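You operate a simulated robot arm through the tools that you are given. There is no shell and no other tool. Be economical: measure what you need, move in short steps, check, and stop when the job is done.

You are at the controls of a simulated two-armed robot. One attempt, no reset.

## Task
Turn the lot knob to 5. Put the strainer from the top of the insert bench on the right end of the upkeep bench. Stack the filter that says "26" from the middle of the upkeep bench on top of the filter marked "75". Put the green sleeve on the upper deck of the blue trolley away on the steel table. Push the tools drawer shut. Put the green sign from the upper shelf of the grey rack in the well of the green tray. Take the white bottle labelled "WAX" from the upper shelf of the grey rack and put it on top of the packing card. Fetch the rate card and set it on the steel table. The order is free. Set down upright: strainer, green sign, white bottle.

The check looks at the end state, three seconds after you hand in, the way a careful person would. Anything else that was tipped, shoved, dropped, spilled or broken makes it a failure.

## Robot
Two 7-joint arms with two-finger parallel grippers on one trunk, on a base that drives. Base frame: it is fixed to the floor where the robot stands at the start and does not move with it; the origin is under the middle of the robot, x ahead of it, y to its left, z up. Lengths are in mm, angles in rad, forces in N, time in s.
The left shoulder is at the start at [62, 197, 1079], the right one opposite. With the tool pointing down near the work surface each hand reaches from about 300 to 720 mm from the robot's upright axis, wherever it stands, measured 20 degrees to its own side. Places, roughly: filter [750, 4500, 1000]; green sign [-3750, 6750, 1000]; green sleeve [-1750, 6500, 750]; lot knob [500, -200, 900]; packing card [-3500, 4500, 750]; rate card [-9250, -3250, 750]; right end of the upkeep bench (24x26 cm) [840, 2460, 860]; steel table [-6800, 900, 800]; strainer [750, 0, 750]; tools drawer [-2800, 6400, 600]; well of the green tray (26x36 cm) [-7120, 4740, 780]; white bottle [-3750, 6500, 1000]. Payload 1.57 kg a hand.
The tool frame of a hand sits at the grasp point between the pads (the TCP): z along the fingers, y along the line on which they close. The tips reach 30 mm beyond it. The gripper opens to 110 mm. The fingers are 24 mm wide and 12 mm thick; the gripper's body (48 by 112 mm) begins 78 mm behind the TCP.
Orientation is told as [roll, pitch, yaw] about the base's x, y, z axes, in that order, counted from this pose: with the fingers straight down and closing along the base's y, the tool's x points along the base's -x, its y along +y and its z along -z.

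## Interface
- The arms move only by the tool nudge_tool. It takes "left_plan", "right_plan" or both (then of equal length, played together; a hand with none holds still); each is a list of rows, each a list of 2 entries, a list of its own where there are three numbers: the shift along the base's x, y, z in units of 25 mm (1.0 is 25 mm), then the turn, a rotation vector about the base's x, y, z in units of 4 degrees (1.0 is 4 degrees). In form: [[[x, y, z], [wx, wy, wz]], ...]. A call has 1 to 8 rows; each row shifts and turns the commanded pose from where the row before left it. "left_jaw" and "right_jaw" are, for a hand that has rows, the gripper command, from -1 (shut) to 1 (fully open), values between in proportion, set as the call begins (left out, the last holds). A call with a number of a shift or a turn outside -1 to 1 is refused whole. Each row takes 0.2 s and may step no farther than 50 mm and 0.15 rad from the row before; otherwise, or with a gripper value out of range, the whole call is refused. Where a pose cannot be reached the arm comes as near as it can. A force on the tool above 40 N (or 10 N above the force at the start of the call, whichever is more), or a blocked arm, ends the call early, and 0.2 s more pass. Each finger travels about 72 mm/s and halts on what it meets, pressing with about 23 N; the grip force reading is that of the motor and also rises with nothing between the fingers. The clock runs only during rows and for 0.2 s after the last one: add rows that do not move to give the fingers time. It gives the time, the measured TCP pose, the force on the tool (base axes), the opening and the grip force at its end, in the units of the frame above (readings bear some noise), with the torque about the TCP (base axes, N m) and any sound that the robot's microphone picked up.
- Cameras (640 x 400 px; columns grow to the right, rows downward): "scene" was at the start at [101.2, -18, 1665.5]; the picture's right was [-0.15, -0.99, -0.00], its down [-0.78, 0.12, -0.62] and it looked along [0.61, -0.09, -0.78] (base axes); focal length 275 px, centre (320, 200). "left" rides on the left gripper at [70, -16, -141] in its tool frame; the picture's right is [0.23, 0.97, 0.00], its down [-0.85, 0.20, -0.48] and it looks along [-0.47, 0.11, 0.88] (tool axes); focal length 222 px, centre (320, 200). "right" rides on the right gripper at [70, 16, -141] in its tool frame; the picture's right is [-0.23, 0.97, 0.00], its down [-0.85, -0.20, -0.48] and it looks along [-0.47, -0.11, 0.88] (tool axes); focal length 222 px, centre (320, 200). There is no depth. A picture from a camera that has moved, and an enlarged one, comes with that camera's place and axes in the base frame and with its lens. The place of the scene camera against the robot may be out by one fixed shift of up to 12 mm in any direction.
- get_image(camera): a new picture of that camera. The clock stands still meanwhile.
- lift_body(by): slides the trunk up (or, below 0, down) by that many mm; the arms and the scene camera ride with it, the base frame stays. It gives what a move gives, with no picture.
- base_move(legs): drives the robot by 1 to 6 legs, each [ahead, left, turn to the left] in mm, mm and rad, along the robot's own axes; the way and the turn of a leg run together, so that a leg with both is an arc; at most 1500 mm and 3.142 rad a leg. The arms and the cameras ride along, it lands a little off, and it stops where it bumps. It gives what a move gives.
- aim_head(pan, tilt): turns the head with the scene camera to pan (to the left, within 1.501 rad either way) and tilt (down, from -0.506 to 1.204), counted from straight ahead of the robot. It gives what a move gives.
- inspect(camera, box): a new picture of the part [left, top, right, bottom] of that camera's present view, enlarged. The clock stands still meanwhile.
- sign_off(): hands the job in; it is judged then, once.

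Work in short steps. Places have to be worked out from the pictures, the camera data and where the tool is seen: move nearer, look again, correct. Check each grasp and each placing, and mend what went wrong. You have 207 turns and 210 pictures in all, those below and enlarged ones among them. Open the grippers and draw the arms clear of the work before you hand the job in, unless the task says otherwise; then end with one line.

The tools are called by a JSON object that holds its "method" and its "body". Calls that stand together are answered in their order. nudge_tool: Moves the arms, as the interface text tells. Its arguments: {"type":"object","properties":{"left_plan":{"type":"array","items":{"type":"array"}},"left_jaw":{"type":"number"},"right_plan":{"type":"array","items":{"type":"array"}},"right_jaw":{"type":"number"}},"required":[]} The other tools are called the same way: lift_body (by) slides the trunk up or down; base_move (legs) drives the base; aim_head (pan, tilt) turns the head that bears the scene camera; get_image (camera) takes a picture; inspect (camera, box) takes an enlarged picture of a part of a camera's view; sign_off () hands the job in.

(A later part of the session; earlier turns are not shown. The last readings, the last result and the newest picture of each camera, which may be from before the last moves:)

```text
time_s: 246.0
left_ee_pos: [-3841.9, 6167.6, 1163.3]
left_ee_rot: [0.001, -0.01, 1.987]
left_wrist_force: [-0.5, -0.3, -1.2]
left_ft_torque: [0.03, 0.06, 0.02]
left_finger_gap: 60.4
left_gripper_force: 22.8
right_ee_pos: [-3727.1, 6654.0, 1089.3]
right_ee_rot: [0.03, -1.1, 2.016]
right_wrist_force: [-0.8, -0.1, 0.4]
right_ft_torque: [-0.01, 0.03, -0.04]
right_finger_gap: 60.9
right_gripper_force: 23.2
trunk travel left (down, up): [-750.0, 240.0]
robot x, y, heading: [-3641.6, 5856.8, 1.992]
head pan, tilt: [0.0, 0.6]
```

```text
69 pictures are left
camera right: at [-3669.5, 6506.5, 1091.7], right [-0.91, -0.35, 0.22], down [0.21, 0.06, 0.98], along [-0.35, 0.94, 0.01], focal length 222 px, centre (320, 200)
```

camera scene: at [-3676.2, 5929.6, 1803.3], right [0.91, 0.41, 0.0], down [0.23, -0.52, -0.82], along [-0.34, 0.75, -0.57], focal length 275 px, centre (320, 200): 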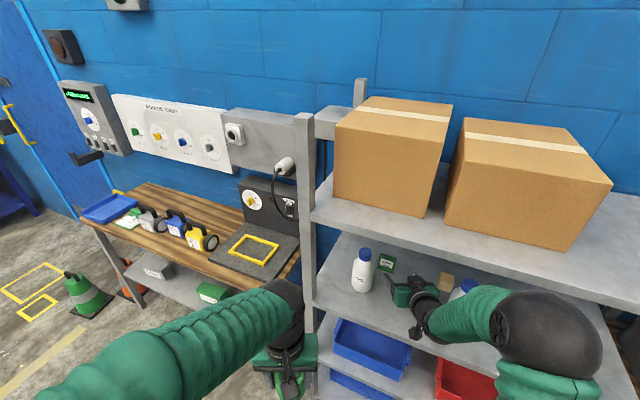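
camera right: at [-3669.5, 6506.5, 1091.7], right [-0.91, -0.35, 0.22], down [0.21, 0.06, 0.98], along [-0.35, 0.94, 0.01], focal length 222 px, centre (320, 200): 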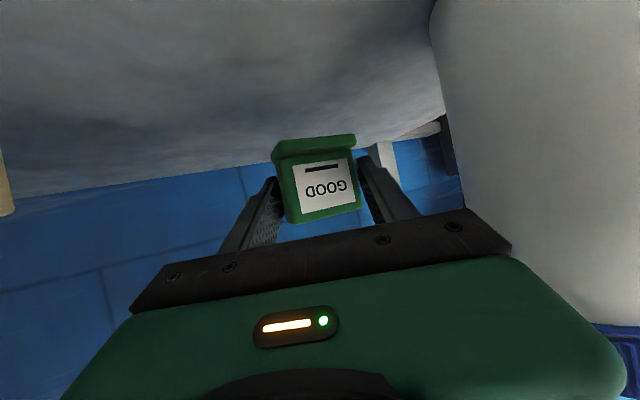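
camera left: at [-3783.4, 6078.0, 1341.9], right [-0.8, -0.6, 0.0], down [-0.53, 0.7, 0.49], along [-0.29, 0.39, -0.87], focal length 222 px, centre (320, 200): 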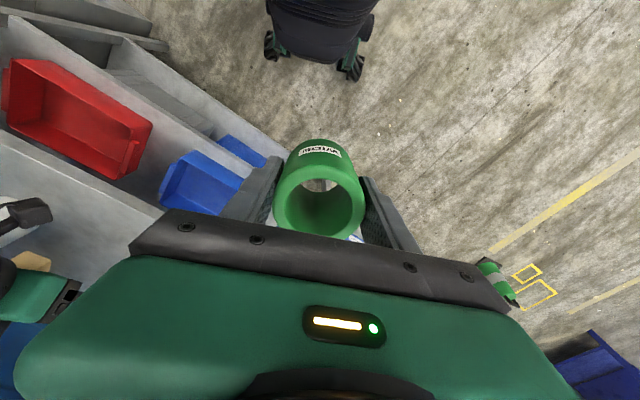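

Sign is held. Back straight out and check the shelf.

{"method": "base_move", "body": {"legs": [[-450, 0, 0]]}}

{"method": "get_image", "body": {"camera": "scene"}}

```text
time_s: 248.8
left_ee_pos: [-3655.1, 5754.9, 1163.2]
left_ee_rot: [0.001, -0.01, 1.984]
left_wrist_force: [0.4, -0.8, -2.0]
left_ft_torque: [-0.02, 0.0, 0.0]
left_finger_gap: 60.5
left_gripper_force: 23.2
right_ee_pos: [-3537.8, 6240.8, 1088.1]
right_ee_rot: [0.03, -1.098, 2.01]
right_wrist_force: [-0.6, 0.5, -1.1]
right_ft_torque: [-0.01, -0.03, -0.03]
right_finger_gap: 60.5
right_gripper_force: 22.8
trunk travel left (down, up): [-750.0, 240.0]
robot x, y, heading: [-3447.0, 5436.5, 1.989]
head pan, tilt: [0.0, 0.6]
```

```text
68 pictures are left
camera scene: at [-3506.6, 5550.1, 1765.1], right [0.91, 0.41, 0.0], down [0.23, -0.52, -0.82], along [-0.34, 0.75, -0.57], focal length 275 px, centre (320, 200)
```

scene: 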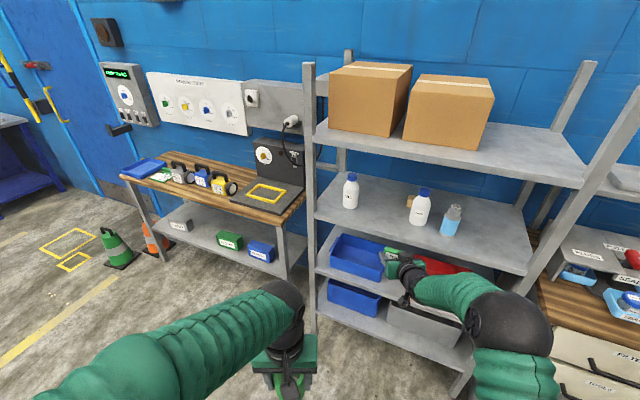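

Sign and shelf fine. Turn to face −x and look for the green tray.

{"method": "base_move", "body": {"legs": [[0, 0, 1.152]]}}

{"method": "aim_head", "body": {"pan": 0.15, "tilt": 0.25}}

{"method": "get_image", "body": {"camera": "scene"}}

```text
time_s: 252.0
left_ee_pos: [-3818.4, 5383.1, 1165.5]
left_ee_rot: [0.001, -0.013, 3.133]
left_wrist_force: [-0.5, -0.7, -0.6]
left_ft_torque: [0.03, -0.01, -0.03]
left_finger_gap: 60.6
left_gripper_force: 23.2
right_ee_pos: [-4212.6, 5689.2, 1090.7]
right_ee_rot: [0.03, -1.101, -3.123]
right_wrist_force: [0.0, -0.5, -1.6]
right_ft_torque: [0.0, 0.02, 0.0]
right_finger_gap: 60.2
right_gripper_force: 23.1
trunk travel left (down, up): [-750.0, 240.0]
robot x, y, heading: [-3451.4, 5440.7, 3.14]
head pan, tilt: [0.0, 0.6]
```

```text
time_s: 252.8
left_ee_pos: [-3815.3, 5382.1, 1164.9]
left_ee_rot: [0.002, -0.015, 3.133]
left_wrist_force: [0.7, 0.1, -2.1]
left_ft_torque: [-0.02, 0.0, 0.03]
left_finger_gap: 60.7
left_gripper_force: 23.0
right_ee_pos: [-4212.9, 5688.1, 1091.2]
right_ee_rot: [0.03, -1.102, -3.124]
right_wrist_force: [1.2, 0.1, 0.5]
right_ft_torque: [-0.01, 0.0, 0.0]
right_finger_gap: 60.0
right_gripper_force: 23.3
trunk travel left (down, up): [-750.0, 240.0]
robot x, y, heading: [-3449.7, 5439.2, 3.137]
head pan, tilt: [0.15, 0.25]
```

```text
67 pictures are left
camera scene: at [-3583.4, 5422.6, 1797.5], right [-0.15, 0.99, 0.0], down [0.25, 0.04, -0.97], along [-0.96, -0.14, -0.25], focal length 275 px, centre (320, 200)
```

scene: 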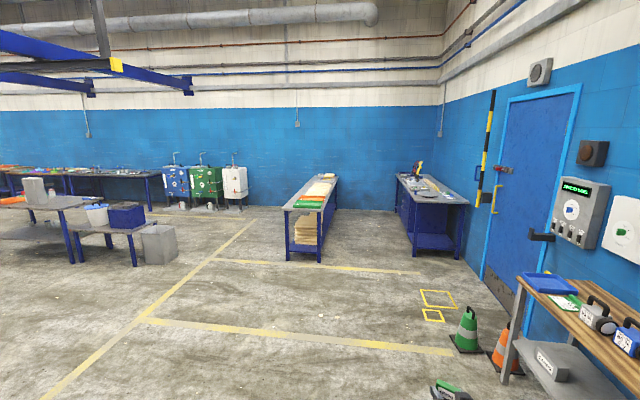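

The green tray is on the near end of the table ahead. Drive toward it.

{"method": "base_move", "body": {"legs": [[1250, 450, 0], [1200, 450, 0]]}}

{"method": "aim_head", "body": {"pan": -0.1, "tilt": 0.6}}

{"method": "get_image", "body": {"camera": "scene"}}

```text
time_s: 265.6
left_ee_pos: [-6284.4, 4491.4, 1165.0]
left_ee_rot: [0.003, -0.016, 3.126]
left_wrist_force: [0.1, 1.3, -1.3]
left_ft_torque: [0.01, -0.06, -0.04]
left_finger_gap: 60.6
left_gripper_force: 22.6
right_ee_pos: [-6678.9, 4799.8, 1091.3]
right_ee_rot: [0.031, -1.103, -3.131]
right_wrist_force: [-0.2, 0.5, -0.5]
right_ft_torque: [0.01, -0.03, 0.02]
right_finger_gap: 57.5
right_gripper_force: 23.1
trunk travel left (down, up): [-750.0, 240.0]
robot x, y, heading: [-5920.3, 4547.0, 3.134]
head pan, tilt: [0.15, 0.25]
```

```text
time_s: 266.5
left_ee_pos: [-6285.1, 4490.8, 1164.7]
left_ee_rot: [0.002, -0.015, 3.126]
left_wrist_force: [0.3, -0.1, -1.2]
left_ft_torque: [0.01, 0.01, -0.01]
left_finger_gap: 60.8
left_gripper_force: 22.8
right_ee_pos: [-6678.5, 4798.9, 1091.3]
right_ee_rot: [0.029, -1.104, -3.13]
right_wrist_force: [0.7, 0.4, 0.5]
right_ft_torque: [0.0, 0.01, -0.05]
right_finger_gap: 57.4
right_gripper_force: 22.5
trunk travel left (down, up): [-750.0, 240.0]
robot x, y, heading: [-5920.5, 4547.2, 3.136]
head pan, tilt: [-0.099, 0.6]
```

```text
66 pictures are left
camera scene: at [-6048.8, 4552.9, 1765.4], right [0.11, 0.99, 0.0], down [0.56, -0.06, -0.82], along [-0.82, 0.09, -0.57], focal length 275 px, centre (320, 200)
```

scene: 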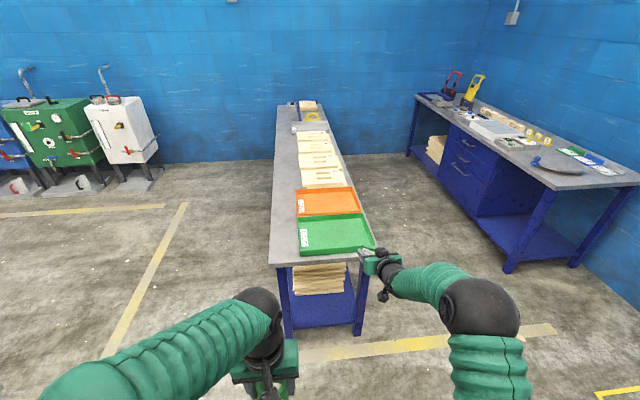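

The right jaw gap has changed slightly (60.6→57.4); I check the sign in the grip.

{"method": "get_image", "body": {"camera": "right"}}

{"method": "inspect", "body": {"camera": "scene", "box": [260, 180, 420, 310]}}

```text
65 pictures are left
camera right: at [-6520.3, 4790.9, 1094.1], right [-0.07, -0.97, 0.22], down [0.03, 0.21, 0.98], along [-1.0, 0.07, 0.02], focal length 222 px, centre (320, 200)
```

right: 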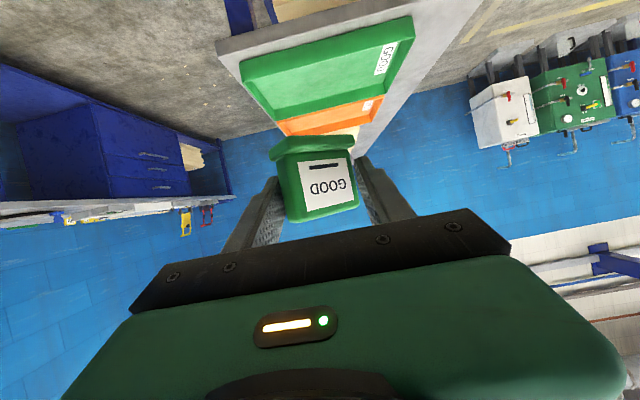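

```text
3.08 times, centred on (340, 245) of scene
camera zoom: at [-6048.8, 4552.9, 1765.4], right [0.11, 0.99, 0.0], down [0.56, -0.06, -0.82], along [-0.82, 0.09, -0.57], focal length 847 px, centre (258, 62)
```

zoom: 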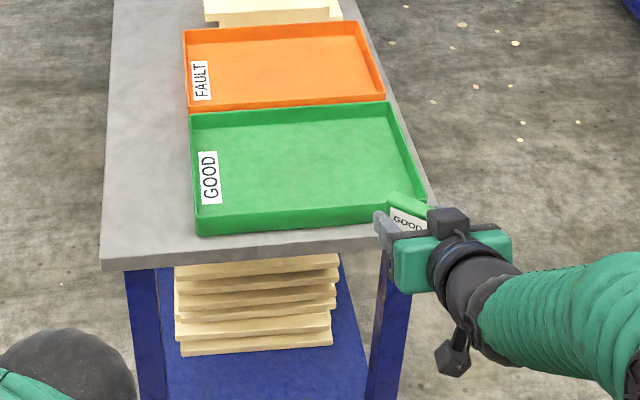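

The sign is slowly yawing in the grip, so I place it promptly: drive so it is over the tray well, then lower.

{"method": "base_move", "body": {"legs": [[424, 52, 0]]}}

{"method": "lift_body", "body": {"by": -215}}

{"method": "get_image", "body": {"camera": "right"}}

{"method": "get_image", "body": {"camera": "scene"}}

```text
time_s: 269.1
left_ee_pos: [-6709.1, 4444.6, 1165.4]
left_ee_rot: [0.0, -0.018, 3.124]
left_wrist_force: [-0.3, 0.2, -1.1]
left_ft_torque: [-0.01, 0.01, 0.0]
left_finger_gap: 60.4
left_gripper_force: 23.1
right_ee_pos: [-7102.1, 4754.2, 1093.4]
right_ee_rot: [0.029, -1.106, -3.134]
right_wrist_force: [-0.1, 0.5, -0.4]
right_ft_torque: [0.03, -0.03, 0.0]
right_finger_gap: 19.2
right_gripper_force: 22.9
trunk travel left (down, up): [-750.0, 240.0]
robot x, y, heading: [-6347.3, 4497.2, 3.131]
head pan, tilt: [-0.099, 0.6]
```

```text
time_s: 271.4
left_ee_pos: [-6708.9, 4443.6, 950.1]
left_ee_rot: [0.002, -0.017, 3.124]
left_wrist_force: [0.1, -0.2, -2.1]
left_ft_torque: [0.02, 0.0, 0.03]
left_finger_gap: 60.8
left_gripper_force: 23.0
right_ee_pos: [-7102.7, 4752.7, 877.9]
right_ee_rot: [0.027, -1.105, -3.131]
right_wrist_force: [0.0, 0.0, -0.9]
right_ft_torque: [0.03, -0.03, 0.01]
right_finger_gap: 19.0
right_gripper_force: 22.8
trunk travel left (down, up): [-535.0, 455.0]
robot x, y, heading: [-6348.8, 4500.4, 3.131]
head pan, tilt: [-0.099, 0.6]
```

```text
63 pictures are left
camera right: at [-6943.9, 4744.2, 880.2], right [-0.07, -0.97, 0.22], down [0.04, 0.21, 0.98], along [-1.0, 0.07, 0.02], focal length 222 px, centre (320, 200)
```

right: 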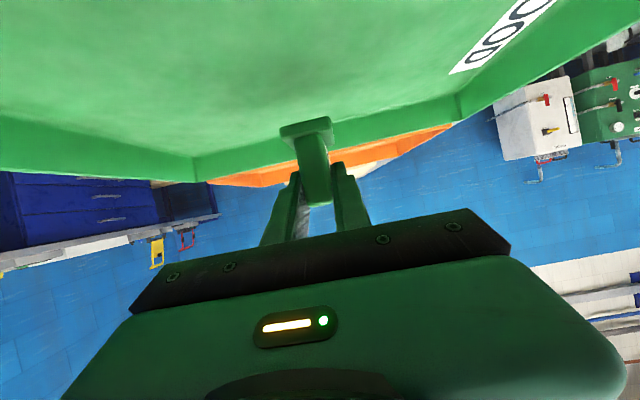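

```text
62 pictures are left
camera scene: at [-6473.3, 4505.3, 1550.4], right [0.11, 0.99, 0.0], down [0.56, -0.06, -0.82], along [-0.82, 0.09, -0.57], focal length 275 px, centre (320, 200)
```

scene: 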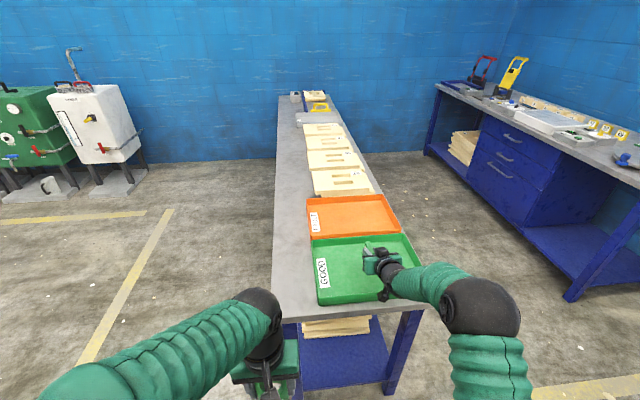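

The sign has pivoted 90° in the grip but is still held upright, now by its thickness (stable). I check its attitude relative to the tray.

{"method": "inspect", "body": {"camera": "scene", "box": [300, 200, 460, 320]}}

{"method": "inspect", "body": {"camera": "right", "box": [230, 90, 420, 260]}}

```text
3.33 times, centred on (380, 260) of scene
camera zoom: at [-6473.3, 4505.3, 1550.4], right [0.11, 0.99, 0.0], down [0.56, -0.06, -0.82], along [-0.82, 0.09, -0.57], focal length 917 px, centre (120, 0)
```

zoom: 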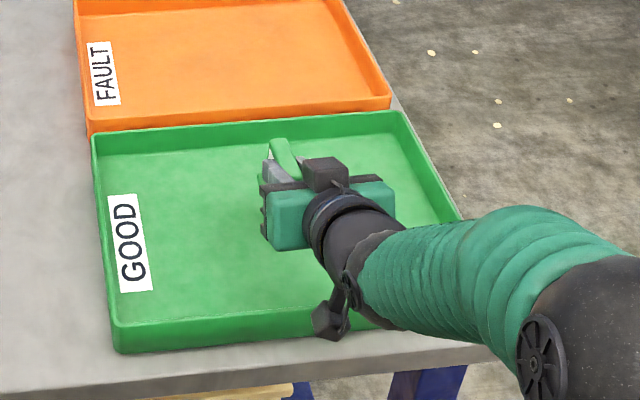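

```text
2.35 times, centred on (325, 175) of right
camera zoom: at [-6943.9, 4744.2, 880.2], right [-0.07, -0.97, 0.22], down [0.04, 0.21, 0.98], along [-1.0, 0.07, 0.02], focal length 523 px, centre (308, 259)
```

zoom: 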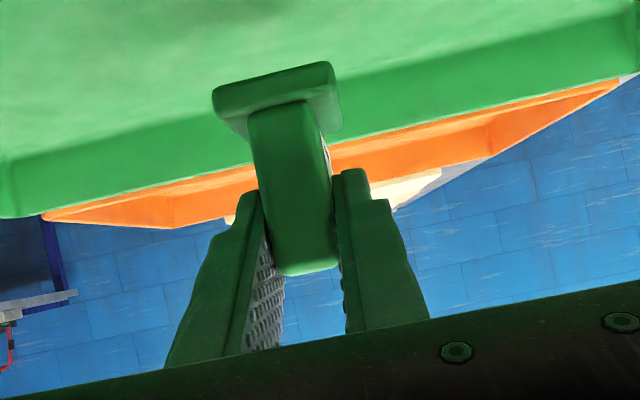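

Held upright over the well. Lower 30 mm, then small steps until contact.

{"method": "lift_body", "body": {"by": -30}}

{"method": "get_image", "body": {"camera": "right"}}

```text
time_s: 272.1
left_ee_pos: [-6709.2, 4443.5, 921.1]
left_ee_rot: [0.003, -0.017, 3.123]
left_wrist_force: [0.1, 1.0, -2.3]
left_ft_torque: [0.02, -0.01, 0.0]
left_finger_gap: 60.6
left_gripper_force: 23.2
right_ee_pos: [-7102.0, 4754.2, 848.6]
right_ee_rot: [0.027, -1.104, -3.131]
right_wrist_force: [-0.3, -0.4, -0.8]
right_ft_torque: [0.01, -0.02, 0.01]
right_finger_gap: 19.0
right_gripper_force: 23.0
trunk travel left (down, up): [-505.0, 485.0]
robot x, y, heading: [-6342.0, 4501.5, 3.127]
head pan, tilt: [-0.099, 0.6]
```

```text
59 pictures are left
camera right: at [-6943.6, 4744.2, 850.3], right [-0.07, -0.97, 0.22], down [0.04, 0.21, 0.98], along [-1.0, 0.07, 0.02], focal length 222 px, centre (320, 200)
```

right: 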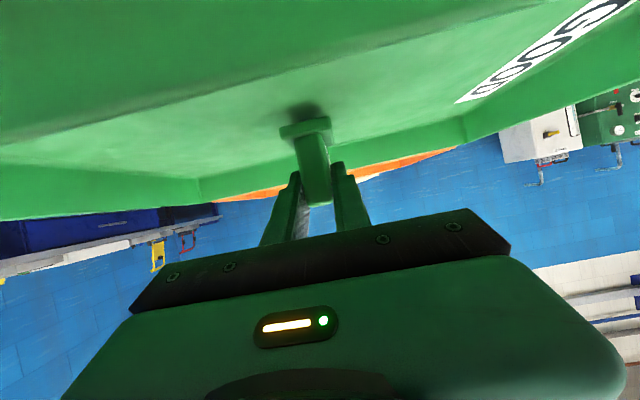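

Shadow shows it is close. Step down in small moves.

{"method": "nudge_tool", "body": {"right_plan": [[[0, 0, -0.3], [0, 0, 0]], [[0, 0, 0], [0, 0, 0]]]}}

{"method": "nudge_tool", "body": {"right_plan": [[[0, 0, -0.16], [0, 0, 0]], [[0, 0, 0], [0, 0, 0]]]}}

{"method": "nudge_tool", "body": {"right_plan": [[[0, 0, -0.16], [0, 0, 0]], [[0, 0, 0], [0, 0, 0]]]}}

{"method": "get_image", "body": {"camera": "right"}}

```text
time_s: 272.7
left_ee_pos: [-6709.1, 4443.7, 920.3]
left_ee_rot: [0.002, -0.017, 3.125]
left_wrist_force: [-0.1, 0.6, -1.5]
left_ft_torque: [0.0, -0.02, -0.02]
left_finger_gap: 60.6
left_gripper_force: 22.7
right_ee_pos: [-7102.7, 4753.3, 840.8]
right_ee_rot: [0.028, -1.105, -3.13]
right_wrist_force: [0.7, -0.7, -0.3]
right_ft_torque: [-0.03, -0.01, 0.02]
right_finger_gap: 19.2
right_gripper_force: 22.9
trunk travel left (down, up): [-505.0, 485.0]
robot x, y, heading: [-6345.1, 4501.9, 3.132]
head pan, tilt: [-0.099, 0.6]
```

```text
time_s: 273.3
left_ee_pos: [-6708.6, 4443.2, 921.8]
left_ee_rot: [0.002, -0.017, 3.125]
left_wrist_force: [-0.2, 0.1, -2.1]
left_ft_torque: [0.0, -0.01, -0.02]
left_finger_gap: 60.4
left_gripper_force: 23.4
right_ee_pos: [-7102.1, 4753.0, 837.9]
right_ee_rot: [0.029, -1.109, -3.131]
right_wrist_force: [-1.0, -0.5, 4.5]
right_ft_torque: [0.1, 0.27, 0.03]
right_finger_gap: 19.4
right_gripper_force: 23.0
trunk travel left (down, up): [-505.0, 485.0]
robot x, y, heading: [-6344.7, 4501.1, 3.132]
head pan, tilt: [-0.099, 0.6]
```

```text
time_s: 273.9
left_ee_pos: [-6707.4, 4444.5, 921.5]
left_ee_rot: [0.0, -0.018, 3.124]
left_wrist_force: [0.0, 0.4, -1.5]
left_ft_torque: [0.02, -0.01, -0.02]
left_finger_gap: 60.3
left_gripper_force: 22.8
right_ee_pos: [-7101.5, 4751.5, 838.1]
right_ee_rot: [0.024, -1.112, -3.129]
right_wrist_force: [-2.2, 1.5, 18.9]
right_ft_torque: [0.18, 0.23, -0.03]
right_finger_gap: 19.5
right_gripper_force: 24.0
trunk travel left (down, up): [-505.0, 485.0]
robot x, y, heading: [-6342.5, 4498.8, 3.133]
head pan, tilt: [-0.099, 0.6]
```

```text
58 pictures are left
camera right: at [-6943.3, 4743.4, 838.0], right [-0.07, -0.97, 0.21], down [0.04, 0.21, 0.98], along [-1.0, 0.07, 0.03], focal length 222 px, centre (320, 200)
```

right: 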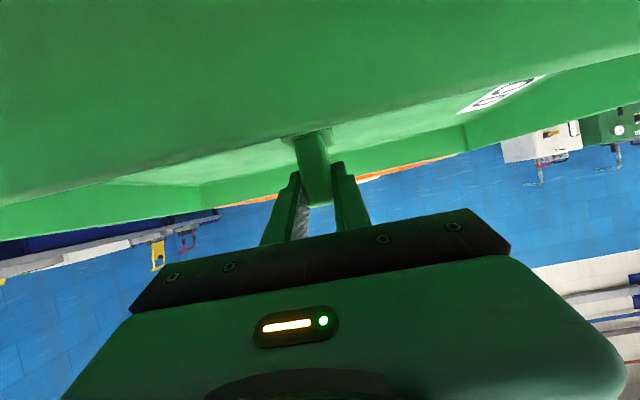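

Solid contact. Ease, open modestly, then rise straight up.

{"method": "nudge_tool", "body": {"right_plan": [[[0, 0, 0.1], [0, 0, 0]], [[0, 0, 0], [0, 0, 0]]]}}

{"method": "nudge_tool", "body": {"right_plan": [[[0, 0, 0], [0, 0, 0]], [[0, 0, 0], [0, 0, 0]], [[0, 0, 0], [0, 0, 0]], [[0, 0, 0], [0, 0, 0]]], "right_jaw": 0.5}}

{"method": "get_image", "body": {"camera": "right"}}

```text
time_s: 274.5
left_ee_pos: [-6707.7, 4442.9, 921.7]
left_ee_rot: [0.001, -0.016, 3.124]
left_wrist_force: [1.0, 0.0, -2.0]
left_ft_torque: [-0.02, -0.02, 0.03]
left_finger_gap: 60.6
left_gripper_force: 23.1
right_ee_pos: [-7100.2, 4752.9, 837.6]
right_ee_rot: [0.025, -1.107, -3.129]
right_wrist_force: [-6.0, 1.8, 16.3]
right_ft_torque: [0.17, 0.42, -0.01]
right_finger_gap: 19.5
right_gripper_force: 22.8
trunk travel left (down, up): [-505.0, 485.0]
robot x, y, heading: [-6345.8, 4501.5, 3.13]
head pan, tilt: [-0.099, 0.6]
```

```text
time_s: 275.5
left_ee_pos: [-6708.5, 4444.9, 919.7]
left_ee_rot: [0.003, -0.017, 3.125]
left_wrist_force: [-0.6, -0.9, -1.5]
left_ft_torque: [0.02, -0.03, -0.01]
left_finger_gap: 60.6
left_gripper_force: 23.0
right_ee_pos: [-7101.8, 4753.1, 834.7]
right_ee_rot: [0.029, -1.105, -3.13]
right_wrist_force: [0.8, 0.0, -0.4]
right_ft_torque: [0.01, -0.01, -0.04]
right_finger_gap: 82.5
right_gripper_force: 0.0
trunk travel left (down, up): [-505.0, 485.0]
robot x, y, heading: [-6349.1, 4494.9, 3.131]
head pan, tilt: [-0.099, 0.6]
```

```text
57 pictures are left
camera right: at [-6943.4, 4744.1, 836.9], right [-0.07, -0.97, 0.22], down [0.04, 0.21, 0.98], along [-1.0, 0.07, 0.02], focal length 222 px, centre (320, 200)
```

right: 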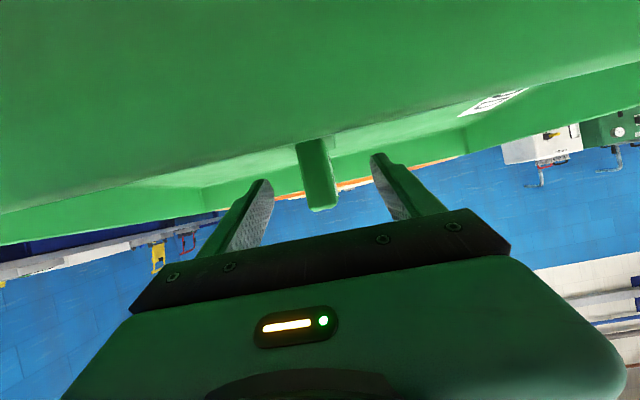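

Sign stands freely. Raise 150 and back off, then verify.

{"method": "lift_body", "body": {"by": 200}}

{"method": "base_move", "body": {"legs": [[-300, 0, 0]]}}

{"method": "inspect", "body": {"camera": "scene", "box": [260, 170, 420, 290]}}

```text
time_s: 277.7
left_ee_pos: [-6709.9, 4444.3, 1122.1]
left_ee_rot: [0.001, -0.016, 3.123]
left_wrist_force: [0.7, -0.2, -1.4]
left_ft_torque: [-0.03, 0.0, 0.01]
left_finger_gap: 60.4
left_gripper_force: 23.1
right_ee_pos: [-7103.1, 4753.8, 1034.4]
right_ee_rot: [0.028, -1.105, -3.134]
right_wrist_force: [-0.2, -1.0, -0.5]
right_ft_torque: [-0.02, -0.01, 0.01]
right_finger_gap: 82.4
right_gripper_force: 0.1
trunk travel left (down, up): [-705.0, 285.0]
robot x, y, heading: [-6344.1, 4501.3, 3.132]
head pan, tilt: [-0.099, 0.6]
```

```text
time_s: 279.7
left_ee_pos: [-6410.0, 4440.7, 1118.7]
left_ee_rot: [0.001, -0.016, 3.123]
left_wrist_force: [-1.1, -0.3, -1.6]
left_ft_torque: [0.0, -0.01, 0.05]
left_finger_gap: 60.6
left_gripper_force: 22.6
right_ee_pos: [-6803.5, 4749.9, 1033.5]
right_ee_rot: [0.03, -1.102, -3.13]
right_wrist_force: [0.8, -0.1, 0.3]
right_ft_torque: [-0.02, -0.02, -0.02]
right_finger_gap: 82.2
right_gripper_force: 0.1
trunk travel left (down, up): [-705.0, 285.0]
robot x, y, heading: [-6044.6, 4497.2, 3.133]
head pan, tilt: [-0.099, 0.6]
```

```text
3.33 times, centred on (340, 230) of scene
camera zoom: at [-6176.9, 4502.3, 1720.1], right [0.11, 0.99, 0.0], down [0.57, -0.06, -0.82], along [-0.82, 0.09, -0.57], focal length 917 px, centre (253, 100)
```

zoom: 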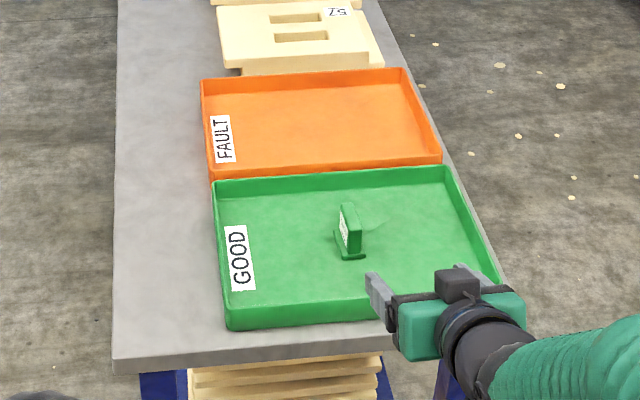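

Sign stands upright in the well. Untilt and retract the right arm, then turn toward −y and look for the steel table.

{"method": "nudge_tool", "body": {"right_plan": [[[0.9, 0, 0.2], [0, -1, 0]], [[0.9, 0, 0.2], [0, -1, 0]], [[0.9, 0, 0.2], [0, -1, 0]], [[0.9, 0, 0.2], [0, -1, 0]], [[0.9, 0, 0.2], [0, -1, 0]], [[0.9, 0, 0.2], [0, -1, 0]], [[0.9, 0, 0.2], [0, -1, 0]], [[0.9, 0, 0.2], [0, -1, 0]]]}}

{"method": "nudge_tool", "body": {"right_plan": [[[0.8, 0, 0.2], [0, -1, 0]], [[0.8, 0, 0.2], [0, -1, 0]], [[0.8, 0, 0.2], [0, -1, 0]], [[0.8, 0, 0.2], [0, -1, 0]], [[0.8, 0, 0.2], [0, -1, 0]], [[0.8, 0, 0.2], [0, -1, 0]], [[0.8, 0, 0.2], [0, -1, 0]], [[0.8, 0, 0.2], [0, -0.8, 0]]]}}

{"method": "base_move", "body": {"legs": [[0, 0, 1.579]]}}

{"method": "aim_head", "body": {"pan": -0.1, "tilt": 0.3}}

{"method": "get_image", "body": {"camera": "scene"}}

```text
time_s: 281.5
left_ee_pos: [-6406.6, 4440.9, 1122.8]
left_ee_rot: [0.003, -0.019, 3.124]
left_wrist_force: [-0.6, -0.2, -1.1]
left_ft_torque: [-0.01, 0.0, -0.01]
left_finger_gap: 60.8
left_gripper_force: 22.9
right_ee_pos: [-6619.5, 4749.6, 1075.1]
right_ee_rot: [0.037, -0.545, -3.136]
right_wrist_force: [0.1, -0.2, -1.3]
right_ft_torque: [0.01, -0.04, -0.01]
right_finger_gap: 82.5
right_gripper_force: 0.0
trunk travel left (down, up): [-705.0, 285.0]
robot x, y, heading: [-6046.2, 4498.4, 3.131]
head pan, tilt: [-0.099, 0.6]
```

```text
time_s: 283.3
left_ee_pos: [-6407.4, 4440.5, 1122.5]
left_ee_rot: [0.003, -0.02, 3.125]
left_wrist_force: [0.4, 0.6, -1.5]
left_ft_torque: [0.05, 0.0, 0.0]
left_finger_gap: 60.6
left_gripper_force: 22.7
right_ee_pos: [-6460.5, 4748.1, 1116.3]
right_ee_rot: [0.039, -0.003, -3.137]
right_wrist_force: [0.2, -0.4, 0.3]
right_ft_torque: [-0.01, 0.01, 0.01]
right_finger_gap: 82.4
right_gripper_force: 0.1
trunk travel left (down, up): [-705.0, 285.0]
robot x, y, heading: [-6042.7, 4499.5, 3.131]
head pan, tilt: [-0.099, 0.6]
```

```text
time_s: 287.6
left_ee_pos: [-5979.5, 4137.0, 1122.6]
left_ee_rot: [0.001, -0.019, -1.562]
left_wrist_force: [0.5, 0.4, -2.3]
left_ft_torque: [0.0, 0.0, 0.02]
left_finger_gap: 60.6
left_gripper_force: 22.8
right_ee_pos: [-6286.8, 4075.0, 1116.6]
right_ee_rot: [0.038, -0.005, -1.539]
right_wrist_force: [0.2, 1.2, -0.3]
right_ft_torque: [-0.01, 0.02, -0.01]
right_finger_gap: 82.6
right_gripper_force: 0.1
trunk travel left (down, up): [-705.0, 285.0]
robot x, y, heading: [-6041.7, 4495.8, -1.555]
head pan, tilt: [-0.099, 0.6]
```

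```text
time_s: 288.4
left_ee_pos: [-5979.8, 4137.3, 1121.5]
left_ee_rot: [0.0, -0.02, -1.561]
left_wrist_force: [0.7, 0.3, -1.3]
left_ft_torque: [0.01, -0.02, -0.02]
left_finger_gap: 60.8
left_gripper_force: 23.2
right_ee_pos: [-6287.7, 4075.7, 1116.6]
right_ee_rot: [0.039, -0.004, -1.539]
right_wrist_force: [0.0, -0.4, -0.1]
right_ft_torque: [-0.02, 0.04, 0.0]
right_finger_gap: 82.4
right_gripper_force: 0.0
trunk travel left (down, up): [-705.0, 285.0]
robot x, y, heading: [-6044.3, 4498.6, -1.556]
head pan, tilt: [-0.099, 0.3]
```

```text
55 pictures are left
camera scene: at [-6060.1, 4365.0, 1747.8], right [-1.0, 0.08, 0.0], down [0.03, 0.3, -0.95], along [-0.08, -0.95, -0.3], focal length 275 px, centre (320, 200)
```

scene: 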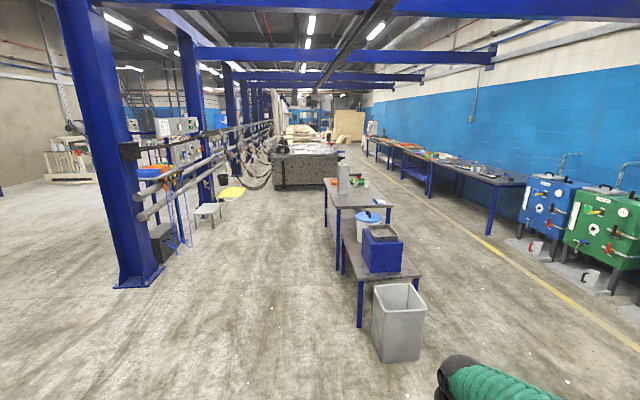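

The steel table is the farther one (x −6450…−7060, y ≈300…1640). I drive along its +x side and face it.

{"method": "base_move", "body": {"legs": [[0, 350, 0], [1200, 0, -0.015], [1200, 0, 0], [1050, 0, 0], [0, 0, -1.571]]}}

{"method": "aim_head", "body": {"pan": 0.0, "tilt": 0.55}}

{"method": "get_image", "body": {"camera": "scene"}}

```text
time_s: 310.9
left_ee_pos: [-6065.2, 1009.2, 1121.8]
left_ee_rot: [0.002, -0.019, 3.127]
left_wrist_force: [0.1, 0.0, -1.5]
left_ft_torque: [0.04, 0.03, -0.01]
left_finger_gap: 60.6
left_gripper_force: 23.0
right_ee_pos: [-6119.7, 1318.5, 1117.3]
right_ee_rot: [0.039, -0.003, -3.133]
right_wrist_force: [0.3, 0.4, 0.2]
right_ft_torque: [0.0, 0.0, -0.04]
right_finger_gap: 82.5
right_gripper_force: 0.1
trunk travel left (down, up): [-705.0, 285.0]
robot x, y, heading: [-5705.0, 1067.0, 3.133]
head pan, tilt: [-0.099, 0.3]
```

```text
time_s: 311.6
left_ee_pos: [-6063.5, 1009.8, 1121.4]
left_ee_rot: [0.001, -0.019, 3.129]
left_wrist_force: [0.4, 0.0, -2.5]
left_ft_torque: [0.03, -0.04, 0.03]
left_finger_gap: 60.4
left_gripper_force: 23.5
right_ee_pos: [-6117.5, 1318.5, 1117.2]
right_ee_rot: [0.039, -0.003, -3.131]
right_wrist_force: [0.4, 0.1, 0.0]
right_ft_torque: [-0.01, 0.0, 0.0]
right_finger_gap: 82.6
right_gripper_force: 0.0
trunk travel left (down, up): [-705.0, 285.0]
robot x, y, heading: [-5701.5, 1066.9, 3.135]
head pan, tilt: [0.0, 0.55]
```

```text
54 pictures are left
camera scene: at [-5832.7, 1063.1, 1725.0], right [0.01, 1.0, 0.0], down [0.52, 0.0, -0.85], along [-0.85, 0.01, -0.52], focal length 275 px, centre (320, 200)
```

scene: 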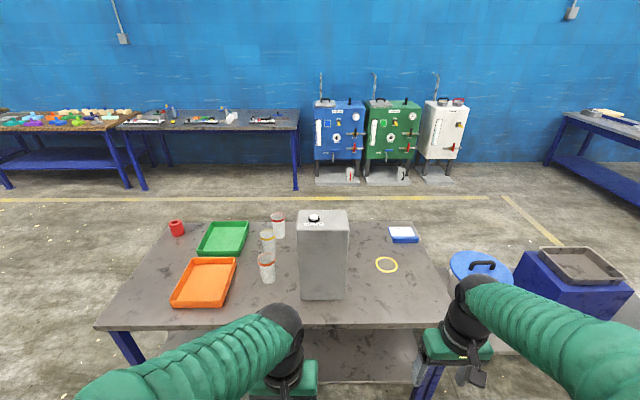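

The table's right-front area is free. I'll put the sleeve at about [-6560, 1400]. Drive there keeping the right hand high.

{"method": "base_move", "body": {"legs": [[0, -390, 0], [390, 0, 0]]}}

{"method": "nudge_tool", "body": {"left_plan": [[[-0.6, 0, -1], [0, 0, 0]], [[-0.6, 0, -1], [0, 0, 0]], [[-0.6, 0, -1], [0, 0, 0]], [[-0.6, 0, -1], [0, 0, 0]], [[-0.6, 0, -1], [0, 0, 0]], [[-0.6, 0, -1], [0, 0, 0]], [[-0.4, 0, -1], [0, 0, 0]]]}}

{"method": "get_image", "body": {"camera": "scene"}}

{"method": "get_image", "body": {"camera": "left"}}

```text
time_s: 316.1
left_ee_pos: [-6449.7, 1410.0, 1122.7]
left_ee_rot: [0.005, -0.019, 3.121]
left_wrist_force: [0.4, 0.6, -1.5]
left_ft_torque: [0.0, -0.01, 0.01]
left_finger_gap: 60.9
left_gripper_force: 23.5
right_ee_pos: [-6502.5, 1719.7, 1118.7]
right_ee_rot: [0.04, -0.007, -3.141]
right_wrist_force: [-0.5, 0.2, -0.3]
right_ft_torque: [-0.03, 0.03, 0.0]
right_finger_gap: 82.3
right_gripper_force: 0.1
trunk travel left (down, up): [-705.0, 285.0]
robot x, y, heading: [-6093.2, 1463.3, 3.122]
head pan, tilt: [0.0, 0.55]
```

```text
time_s: 317.7
left_ee_pos: [-6551.1, 1409.0, 945.0]
left_ee_rot: [0.002, -0.02, 3.122]
left_wrist_force: [-0.9, -0.6, -2.2]
left_ft_torque: [0.0, -0.02, 0.0]
left_finger_gap: 60.7
left_gripper_force: 22.7
right_ee_pos: [-6502.2, 1717.7, 1115.9]
right_ee_rot: [0.039, -0.003, -3.142]
right_wrist_force: [-0.1, -0.5, -0.7]
right_ft_torque: [0.01, -0.02, 0.0]
right_finger_gap: 82.5
right_gripper_force: 0.2
trunk travel left (down, up): [-705.0, 285.0]
robot x, y, heading: [-6089.4, 1462.5, 3.128]
head pan, tilt: [0.0, 0.55]
```

```text
53 pictures are left
camera scene: at [-6221.8, 1460.5, 1724.7], right [0.01, 1.0, 0.0], down [0.53, -0.01, -0.85], along [-0.85, 0.01, -0.53], focal length 275 px, centre (320, 200)
```

scene: 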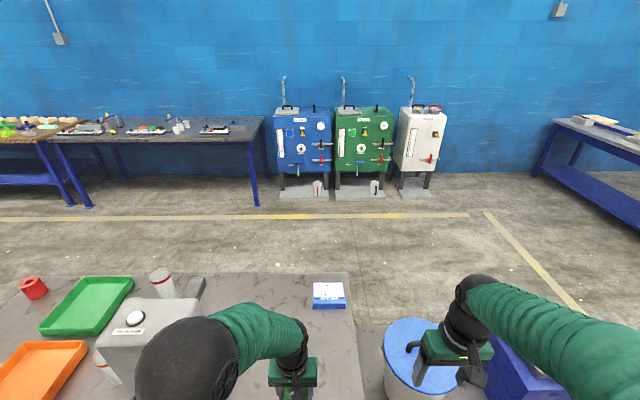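

```text
52 pictures are left
camera left: at [-6479.0, 1423.2, 1085.7], right [0.21, -0.98, 0.0], down [-0.85, -0.18, 0.49], along [-0.48, -0.1, -0.87], focal length 222 px, centre (320, 200)
```

left: 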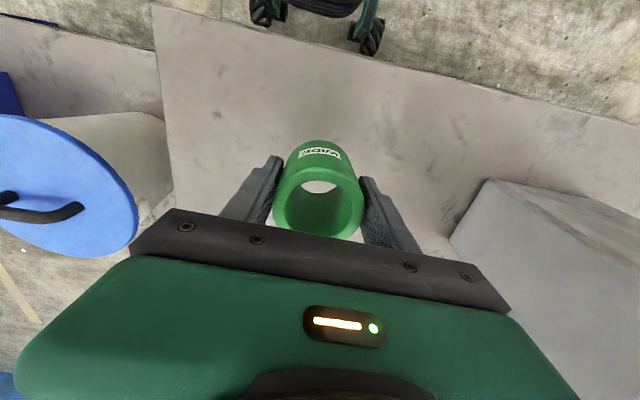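

Spot is clear. Lower the left hand toward the table.

{"method": "nudge_tool", "body": {"left_plan": [[[0, 0, -0.8], [0, 0, 0]], [[0, 0, -0.8], [0, 0, 0]], [[0, 0, -0.8], [0, 0, 0]], [[0, 0, -0.4], [0, 0, 0]]]}}

{"method": "nudge_tool", "body": {"left_plan": [[[0, 0, -0.3], [0, 0, 0]], [[0, 0, 0], [0, 0, 0]]]}}

{"method": "nudge_tool", "body": {"left_plan": [[[0, 0, -0.2], [0, 0, 0]], [[0, 0, 0], [0, 0, 0]]]}}

{"method": "get_image", "body": {"camera": "left"}}

```text
time_s: 318.7
left_ee_pos: [-6549.8, 1408.3, 875.5]
left_ee_rot: [0.002, -0.019, 3.121]
left_wrist_force: [0.0, 0.5, -1.5]
left_ft_torque: [0.04, 0.05, 0.0]
left_finger_gap: 60.6
left_gripper_force: 22.8
right_ee_pos: [-6502.6, 1718.0, 1116.9]
right_ee_rot: [0.038, -0.006, -3.141]
right_wrist_force: [0.3, -0.2, -0.2]
right_ft_torque: [-0.01, 0.01, -0.03]
right_finger_gap: 82.5
right_gripper_force: 0.0
trunk travel left (down, up): [-705.0, 285.0]
robot x, y, heading: [-6084.9, 1459.5, 3.124]
head pan, tilt: [0.0, 0.55]
```

```text
time_s: 319.3
left_ee_pos: [-6550.5, 1407.9, 868.4]
left_ee_rot: [0.003, -0.019, 3.12]
left_wrist_force: [0.6, 0.6, -1.7]
left_ft_torque: [0.01, -0.06, 0.0]
left_finger_gap: 60.3
left_gripper_force: 22.7
right_ee_pos: [-6502.8, 1718.6, 1117.5]
right_ee_rot: [0.041, -0.005, -3.14]
right_wrist_force: [-0.5, 0.2, 0.6]
right_ft_torque: [-0.01, 0.04, 0.0]
right_finger_gap: 82.7
right_gripper_force: 0.0
trunk travel left (down, up): [-705.0, 285.0]
robot x, y, heading: [-6091.5, 1462.6, 3.13]
head pan, tilt: [0.0, 0.55]
```

```text
time_s: 319.9
left_ee_pos: [-6550.6, 1408.4, 863.3]
left_ee_rot: [0.002, -0.018, 3.121]
left_wrist_force: [0.6, 0.0, -1.5]
left_ft_torque: [0.03, -0.01, 0.01]
left_finger_gap: 60.5
left_gripper_force: 23.3
right_ee_pos: [-6502.5, 1718.4, 1117.2]
right_ee_rot: [0.04, -0.004, -3.141]
right_wrist_force: [0.5, 0.4, 0.4]
right_ft_torque: [-0.01, -0.01, -0.02]
right_finger_gap: 82.5
right_gripper_force: 0.1
trunk travel left (down, up): [-705.0, 285.0]
robot x, y, heading: [-6095.8, 1464.0, 3.127]
head pan, tilt: [0.0, 0.55]
```

```text
51 pictures are left
camera left: at [-6477.4, 1422.9, 1004.0], right [0.21, -0.98, 0.0], down [-0.85, -0.18, 0.5], along [-0.49, -0.1, -0.87], focal length 222 px, centre (320, 200)
```

left: 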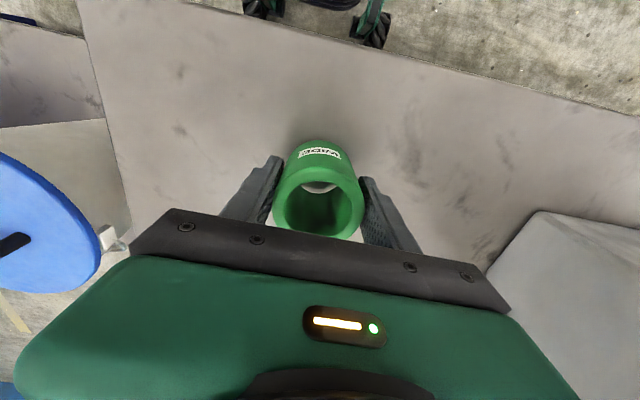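

{"method": "nudge_tool", "body": {"left_plan": [[[0, 0, -0.25], [0, 0, 0]], [[0, 0, 0], [0, 0, 0]]]}}

{"method": "nudge_tool", "body": {"left_plan": [[[0, 0, -0.2], [0, 0, 0]], [[0, 0, 0], [0, 0, 0]]]}}

{"method": "nudge_tool", "body": {"left_plan": [[[0, 0, -0.2], [0, 0, 0]], [[0, 0, 0], [0, 0, 0]]]}}

{"method": "nudge_tool", "body": {"left_plan": [[[0, 0, -0.2], [0, 0, 0]], [[0, 0, 0], [0, 0, 0]]]}}

```text
time_s: 320.5
left_ee_pos: [-6549.4, 1409.1, 858.3]
left_ee_rot: [0.001, -0.018, 3.121]
left_wrist_force: [-0.3, -0.4, -1.6]
left_ft_torque: [-0.02, 0.01, 0.02]
left_finger_gap: 60.6
left_gripper_force: 23.1
right_ee_pos: [-6503.2, 1717.3, 1116.8]
right_ee_rot: [0.039, -0.005, -3.14]
right_wrist_force: [0.5, 0.1, 0.5]
right_ft_torque: [0.01, 0.0, -0.02]
right_finger_gap: 82.5
right_gripper_force: 0.0
trunk travel left (down, up): [-705.0, 285.0]
robot x, y, heading: [-6090.9, 1463.3, 3.131]
head pan, tilt: [0.0, 0.55]
```

```text
time_s: 321.1
left_ee_pos: [-6548.3, 1407.7, 855.4]
left_ee_rot: [0.002, -0.021, 3.121]
left_wrist_force: [0.3, -0.8, 15.7]
left_ft_torque: [-0.07, -0.41, -0.02]
left_finger_gap: 60.6
left_gripper_force: 22.5
right_ee_pos: [-6501.1, 1718.2, 1117.9]
right_ee_rot: [0.038, -0.005, -3.14]
right_wrist_force: [-0.7, -0.1, 0.4]
right_ft_torque: [0.0, -0.01, -0.02]
right_finger_gap: 82.9
right_gripper_force: 0.0
trunk travel left (down, up): [-705.0, 285.0]
robot x, y, heading: [-6091.5, 1462.6, 3.124]
head pan, tilt: [0.0, 0.55]
```

```text
time_s: 321.7
left_ee_pos: [-6549.0, 1408.7, 850.1]
left_ee_rot: [0.003, -0.022, 3.122]
left_wrist_force: [-1.0, -1.2, 20.3]
left_ft_torque: [0.07, 0.23, 0.05]
left_finger_gap: 61.0
left_gripper_force: 23.1
right_ee_pos: [-6502.8, 1716.9, 1119.4]
right_ee_rot: [0.04, -0.005, -3.14]
right_wrist_force: [0.5, -0.4, 0.2]
right_ft_torque: [0.02, 0.04, 0.02]
right_finger_gap: 82.4
right_gripper_force: 0.0
trunk travel left (down, up): [-705.0, 285.0]
robot x, y, heading: [-6090.8, 1462.1, 3.126]
head pan, tilt: [0.0, 0.55]
```

```text
time_s: 322.3
left_ee_pos: [-6548.4, 1408.9, 843.9]
left_ee_rot: [0.0, -0.023, 3.121]
left_wrist_force: [-2.3, -0.6, 17.4]
left_ft_torque: [0.21, 0.19, 0.01]
left_finger_gap: 60.5
left_gripper_force: 23.0
right_ee_pos: [-6501.0, 1716.5, 1117.7]
right_ee_rot: [0.038, -0.007, -3.14]
right_wrist_force: [0.1, 0.0, -0.1]
right_ft_torque: [-0.02, 0.03, 0.01]
right_finger_gap: 82.6
right_gripper_force: 0.1
trunk travel left (down, up): [-705.0, 285.0]
robot x, y, heading: [-6089.4, 1464.2, 3.13]
head pan, tilt: [0.0, 0.55]
```

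Contact was reached at ~856 (it slid slightly in the grip, now pressed on the table). Open and lift.

{"method": "nudge_tool", "body": {"left_plan": [[[0, 0, 0.1], [0, 0, 0]], [[0, 0, 0], [0, 0, 0]], [[0, 0, 0], [0, 0, 0]], [[0, 0, 0], [0, 0, 0]], [[0, 0, 1], [0, 0, 0]], [[0, 0, 1], [0, 0, 0]], [[0, 0, 1], [0, 0, 0]], [[0, 0, 1], [0, 0, 0]]], "left_jaw": 0.7}}

{"method": "nudge_tool", "body": {"left_plan": [[[0, 0, 1], [0, 0, 0]], [[0, 0, 1], [0, 0, 0]], [[0, 0, 1], [0, 0, 0]], [[0.5, 0, 1], [0, 0, 0]], [[0.8, 0, 1], [0, 0, 0]], [[0.8, 0, 1], [0, 0, 0]], [[0.8, 0, 1], [0, 0, 0]]]}}

{"method": "get_image", "body": {"camera": "left"}}

```text
time_s: 324.1
left_ee_pos: [-6549.2, 1408.1, 945.5]
left_ee_rot: [0.002, -0.018, 3.12]
left_wrist_force: [-0.5, -0.2, 0.0]
left_ft_torque: [0.01, 0.03, 0.0]
left_finger_gap: 93.6
left_gripper_force: 0.0
right_ee_pos: [-6502.6, 1717.8, 1118.5]
right_ee_rot: [0.038, -0.005, -3.141]
right_wrist_force: [0.7, -0.7, 0.3]
right_ft_torque: [-0.02, 0.01, 0.0]
right_finger_gap: 82.6
right_gripper_force: 0.0
trunk travel left (down, up): [-705.0, 285.0]
robot x, y, heading: [-6087.0, 1465.5, 3.13]
head pan, tilt: [0.0, 0.55]
```

```text
time_s: 325.7
left_ee_pos: [-6476.6, 1408.0, 1121.2]
left_ee_rot: [0.003, -0.02, 3.118]
left_wrist_force: [-0.1, -0.6, 0.4]
left_ft_torque: [0.02, 0.02, -0.01]
left_finger_gap: 93.5
left_gripper_force: 0.1
right_ee_pos: [-6500.7, 1717.6, 1117.8]
right_ee_rot: [0.039, -0.006, -3.14]
right_wrist_force: [0.1, 0.9, 0.3]
right_ft_torque: [0.01, -0.03, 0.01]
right_finger_gap: 82.6
right_gripper_force: 0.0
trunk travel left (down, up): [-705.0, 285.0]
robot x, y, heading: [-6086.3, 1460.2, 3.128]
head pan, tilt: [0.0, 0.55]
```

```text
50 pictures are left
camera left: at [-6402.5, 1423.2, 1260.8], right [0.21, -0.98, 0.0], down [-0.85, -0.18, 0.5], along [-0.49, -0.1, -0.87], focal length 222 px, centre (320, 200)
```

left: 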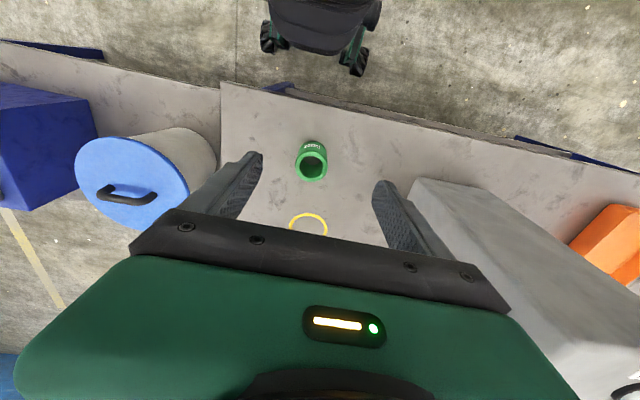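

Sleeve is standing on the steel table. Now for the rate card: back off and drive around the table's −y end; check the way in between.

{"method": "base_move", "body": {"legs": [[-330, 0, 0], [0, 1200, 0.01], [0, 1150, 0]]}}

{"method": "aim_head", "body": {"pan": 0.5, "tilt": 0.35}}

{"method": "get_image", "body": {"camera": "scene"}}

```text
time_s: 339.0
left_ee_pos: [-6157.4, -945.0, 1119.9]
left_ee_rot: [0.004, -0.019, 3.125]
left_wrist_force: [-0.4, 0.7, 0.8]
left_ft_torque: [-0.02, 0.05, 0.0]
left_finger_gap: 93.4
left_gripper_force: 0.0
right_ee_pos: [-6185.1, -635.1, 1116.2]
right_ee_rot: [0.042, -0.003, -3.135]
right_wrist_force: [-0.2, 0.0, -0.8]
right_ft_torque: [-0.03, 0.0, -0.01]
right_finger_gap: 82.5
right_gripper_force: 0.2
trunk travel left (down, up): [-705.0, 285.0]
robot x, y, heading: [-5770.1, -893.3, 3.13]
head pan, tilt: [0.0, 0.55]
```

```text
time_s: 340.0
left_ee_pos: [-6158.2, -946.1, 1121.2]
left_ee_rot: [0.003, -0.019, 3.125]
left_wrist_force: [0.9, 0.9, 0.1]
left_ft_torque: [0.0, -0.05, 0.03]
left_finger_gap: 93.4
left_gripper_force: 0.1
right_ee_pos: [-6183.0, -638.9, 1117.1]
right_ee_rot: [0.038, -0.005, -3.137]
right_wrist_force: [-0.5, -0.5, 0.0]
right_ft_torque: [-0.01, 0.02, 0.0]
right_finger_gap: 82.6
right_gripper_force: 0.1
trunk travel left (down, up): [-705.0, 285.0]
robot x, y, heading: [-5774.1, -888.0, 3.132]
head pan, tilt: [0.499, 0.351]
```

```text
49 pictures are left
camera scene: at [-5892.4, -938.7, 1743.2], right [-0.47, 0.88, 0.0], down [0.31, 0.16, -0.94], along [-0.83, -0.44, -0.34], focal length 275 px, centre (320, 200)
```

scene: 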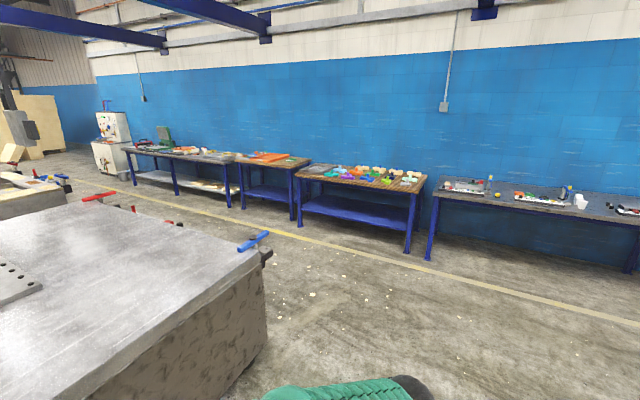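

The path west at y≈−890 is clear; the target bench is the one with orange items. Drive west, then along the bench.

{"method": "base_move", "body": {"legs": [[1300, 0, 0], [1200, 0, 0], [0, 1200, 0], [0, 1100, 0]]}}

{"method": "aim_head", "body": {"pan": 0.0, "tilt": 0.6}}

{"method": "get_image", "body": {"camera": "scene"}}

```text
time_s: 363.1
left_ee_pos: [-8680.9, -3216.5, 1120.7]
left_ee_rot: [0.005, -0.021, 3.122]
left_wrist_force: [0.0, 0.4, 0.2]
left_ft_torque: [-0.01, -0.02, -0.04]
left_finger_gap: 93.2
left_gripper_force: 0.1
right_ee_pos: [-8707.1, -2906.8, 1118.1]
right_ee_rot: [0.041, -0.006, -3.136]
right_wrist_force: [0.2, 0.1, -0.9]
right_ft_torque: [-0.02, -0.01, -0.02]
right_finger_gap: 82.7
right_gripper_force: 0.0
trunk travel left (down, up): [-705.0, 285.0]
robot x, y, heading: [-8290.3, -3160.7, 3.132]
head pan, tilt: [0.499, 0.351]
```

```text
time_s: 364.1
left_ee_pos: [-8679.2, -3218.3, 1120.6]
left_ee_rot: [0.001, -0.021, 3.122]
left_wrist_force: [0.5, -0.1, 0.4]
left_ft_torque: [0.01, 0.03, 0.02]
left_finger_gap: 93.6
left_gripper_force: 0.1
right_ee_pos: [-8706.9, -2908.7, 1117.4]
right_ee_rot: [0.038, -0.007, -3.136]
right_wrist_force: [0.1, 0.0, -0.4]
right_ft_torque: [-0.02, 0.03, -0.02]
right_finger_gap: 82.7
right_gripper_force: 0.1
trunk travel left (down, up): [-705.0, 285.0]
robot x, y, heading: [-8298.2, -3162.7, 3.127]
head pan, tilt: [0.0, 0.6]
```

```text
48 pictures are left
camera scene: at [-8421.9, -3165.1, 1720.5], right [0.01, 1.0, 0.0], down [0.57, -0.01, -0.82], along [-0.82, 0.01, -0.57], focal length 275 px, centre (320, 200)
```

scene: 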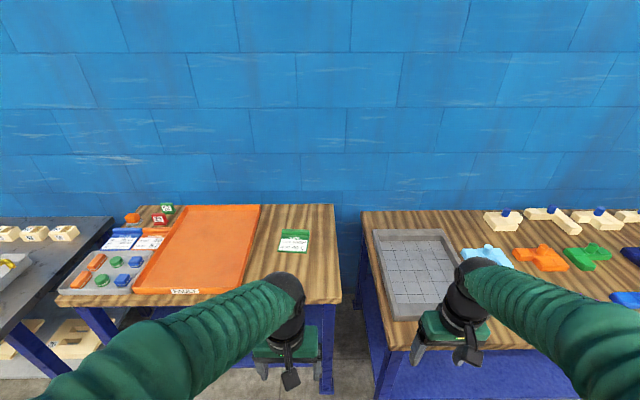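

I zoom on the green-topped card and the blue ones to identify the "rate card".

{"method": "inspect", "body": {"camera": "scene", "box": [260, 220, 330, 265]}}

{"method": "inspect", "body": {"camera": "scene", "box": [80, 195, 210, 290]}}

```text
8.89 times, centred on (295, 242) of scene
camera zoom: at [-8421.9, -3165.1, 1720.5], right [0.01, 1.0, 0.0], down [0.57, -0.01, -0.82], along [-0.82, 0.01, -0.57], focal length 2446 px, centre (542, -178)
```

zoom: 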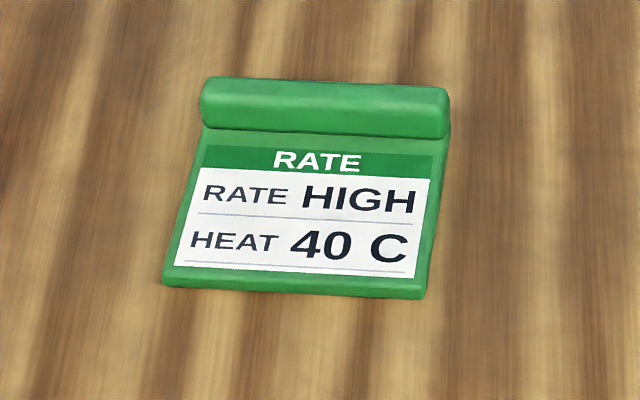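

```text
4.21 times, centred on (145, 242) of scene
camera zoom: at [-8421.9, -3165.1, 1720.5], right [0.01, 1.0, 0.0], down [0.57, -0.01, -0.82], along [-0.82, 0.01, -0.57], focal length 1158 px, centre (1057, 21)
```

zoom: 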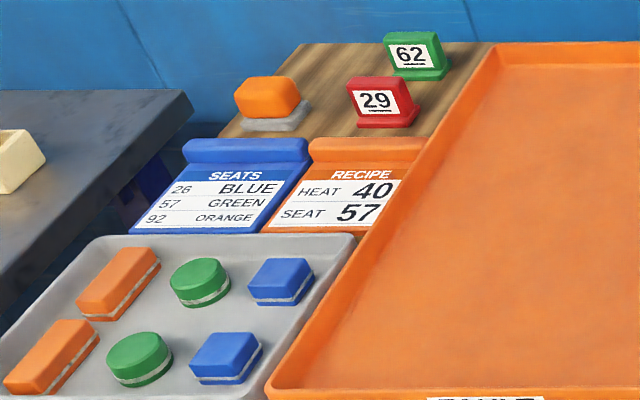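

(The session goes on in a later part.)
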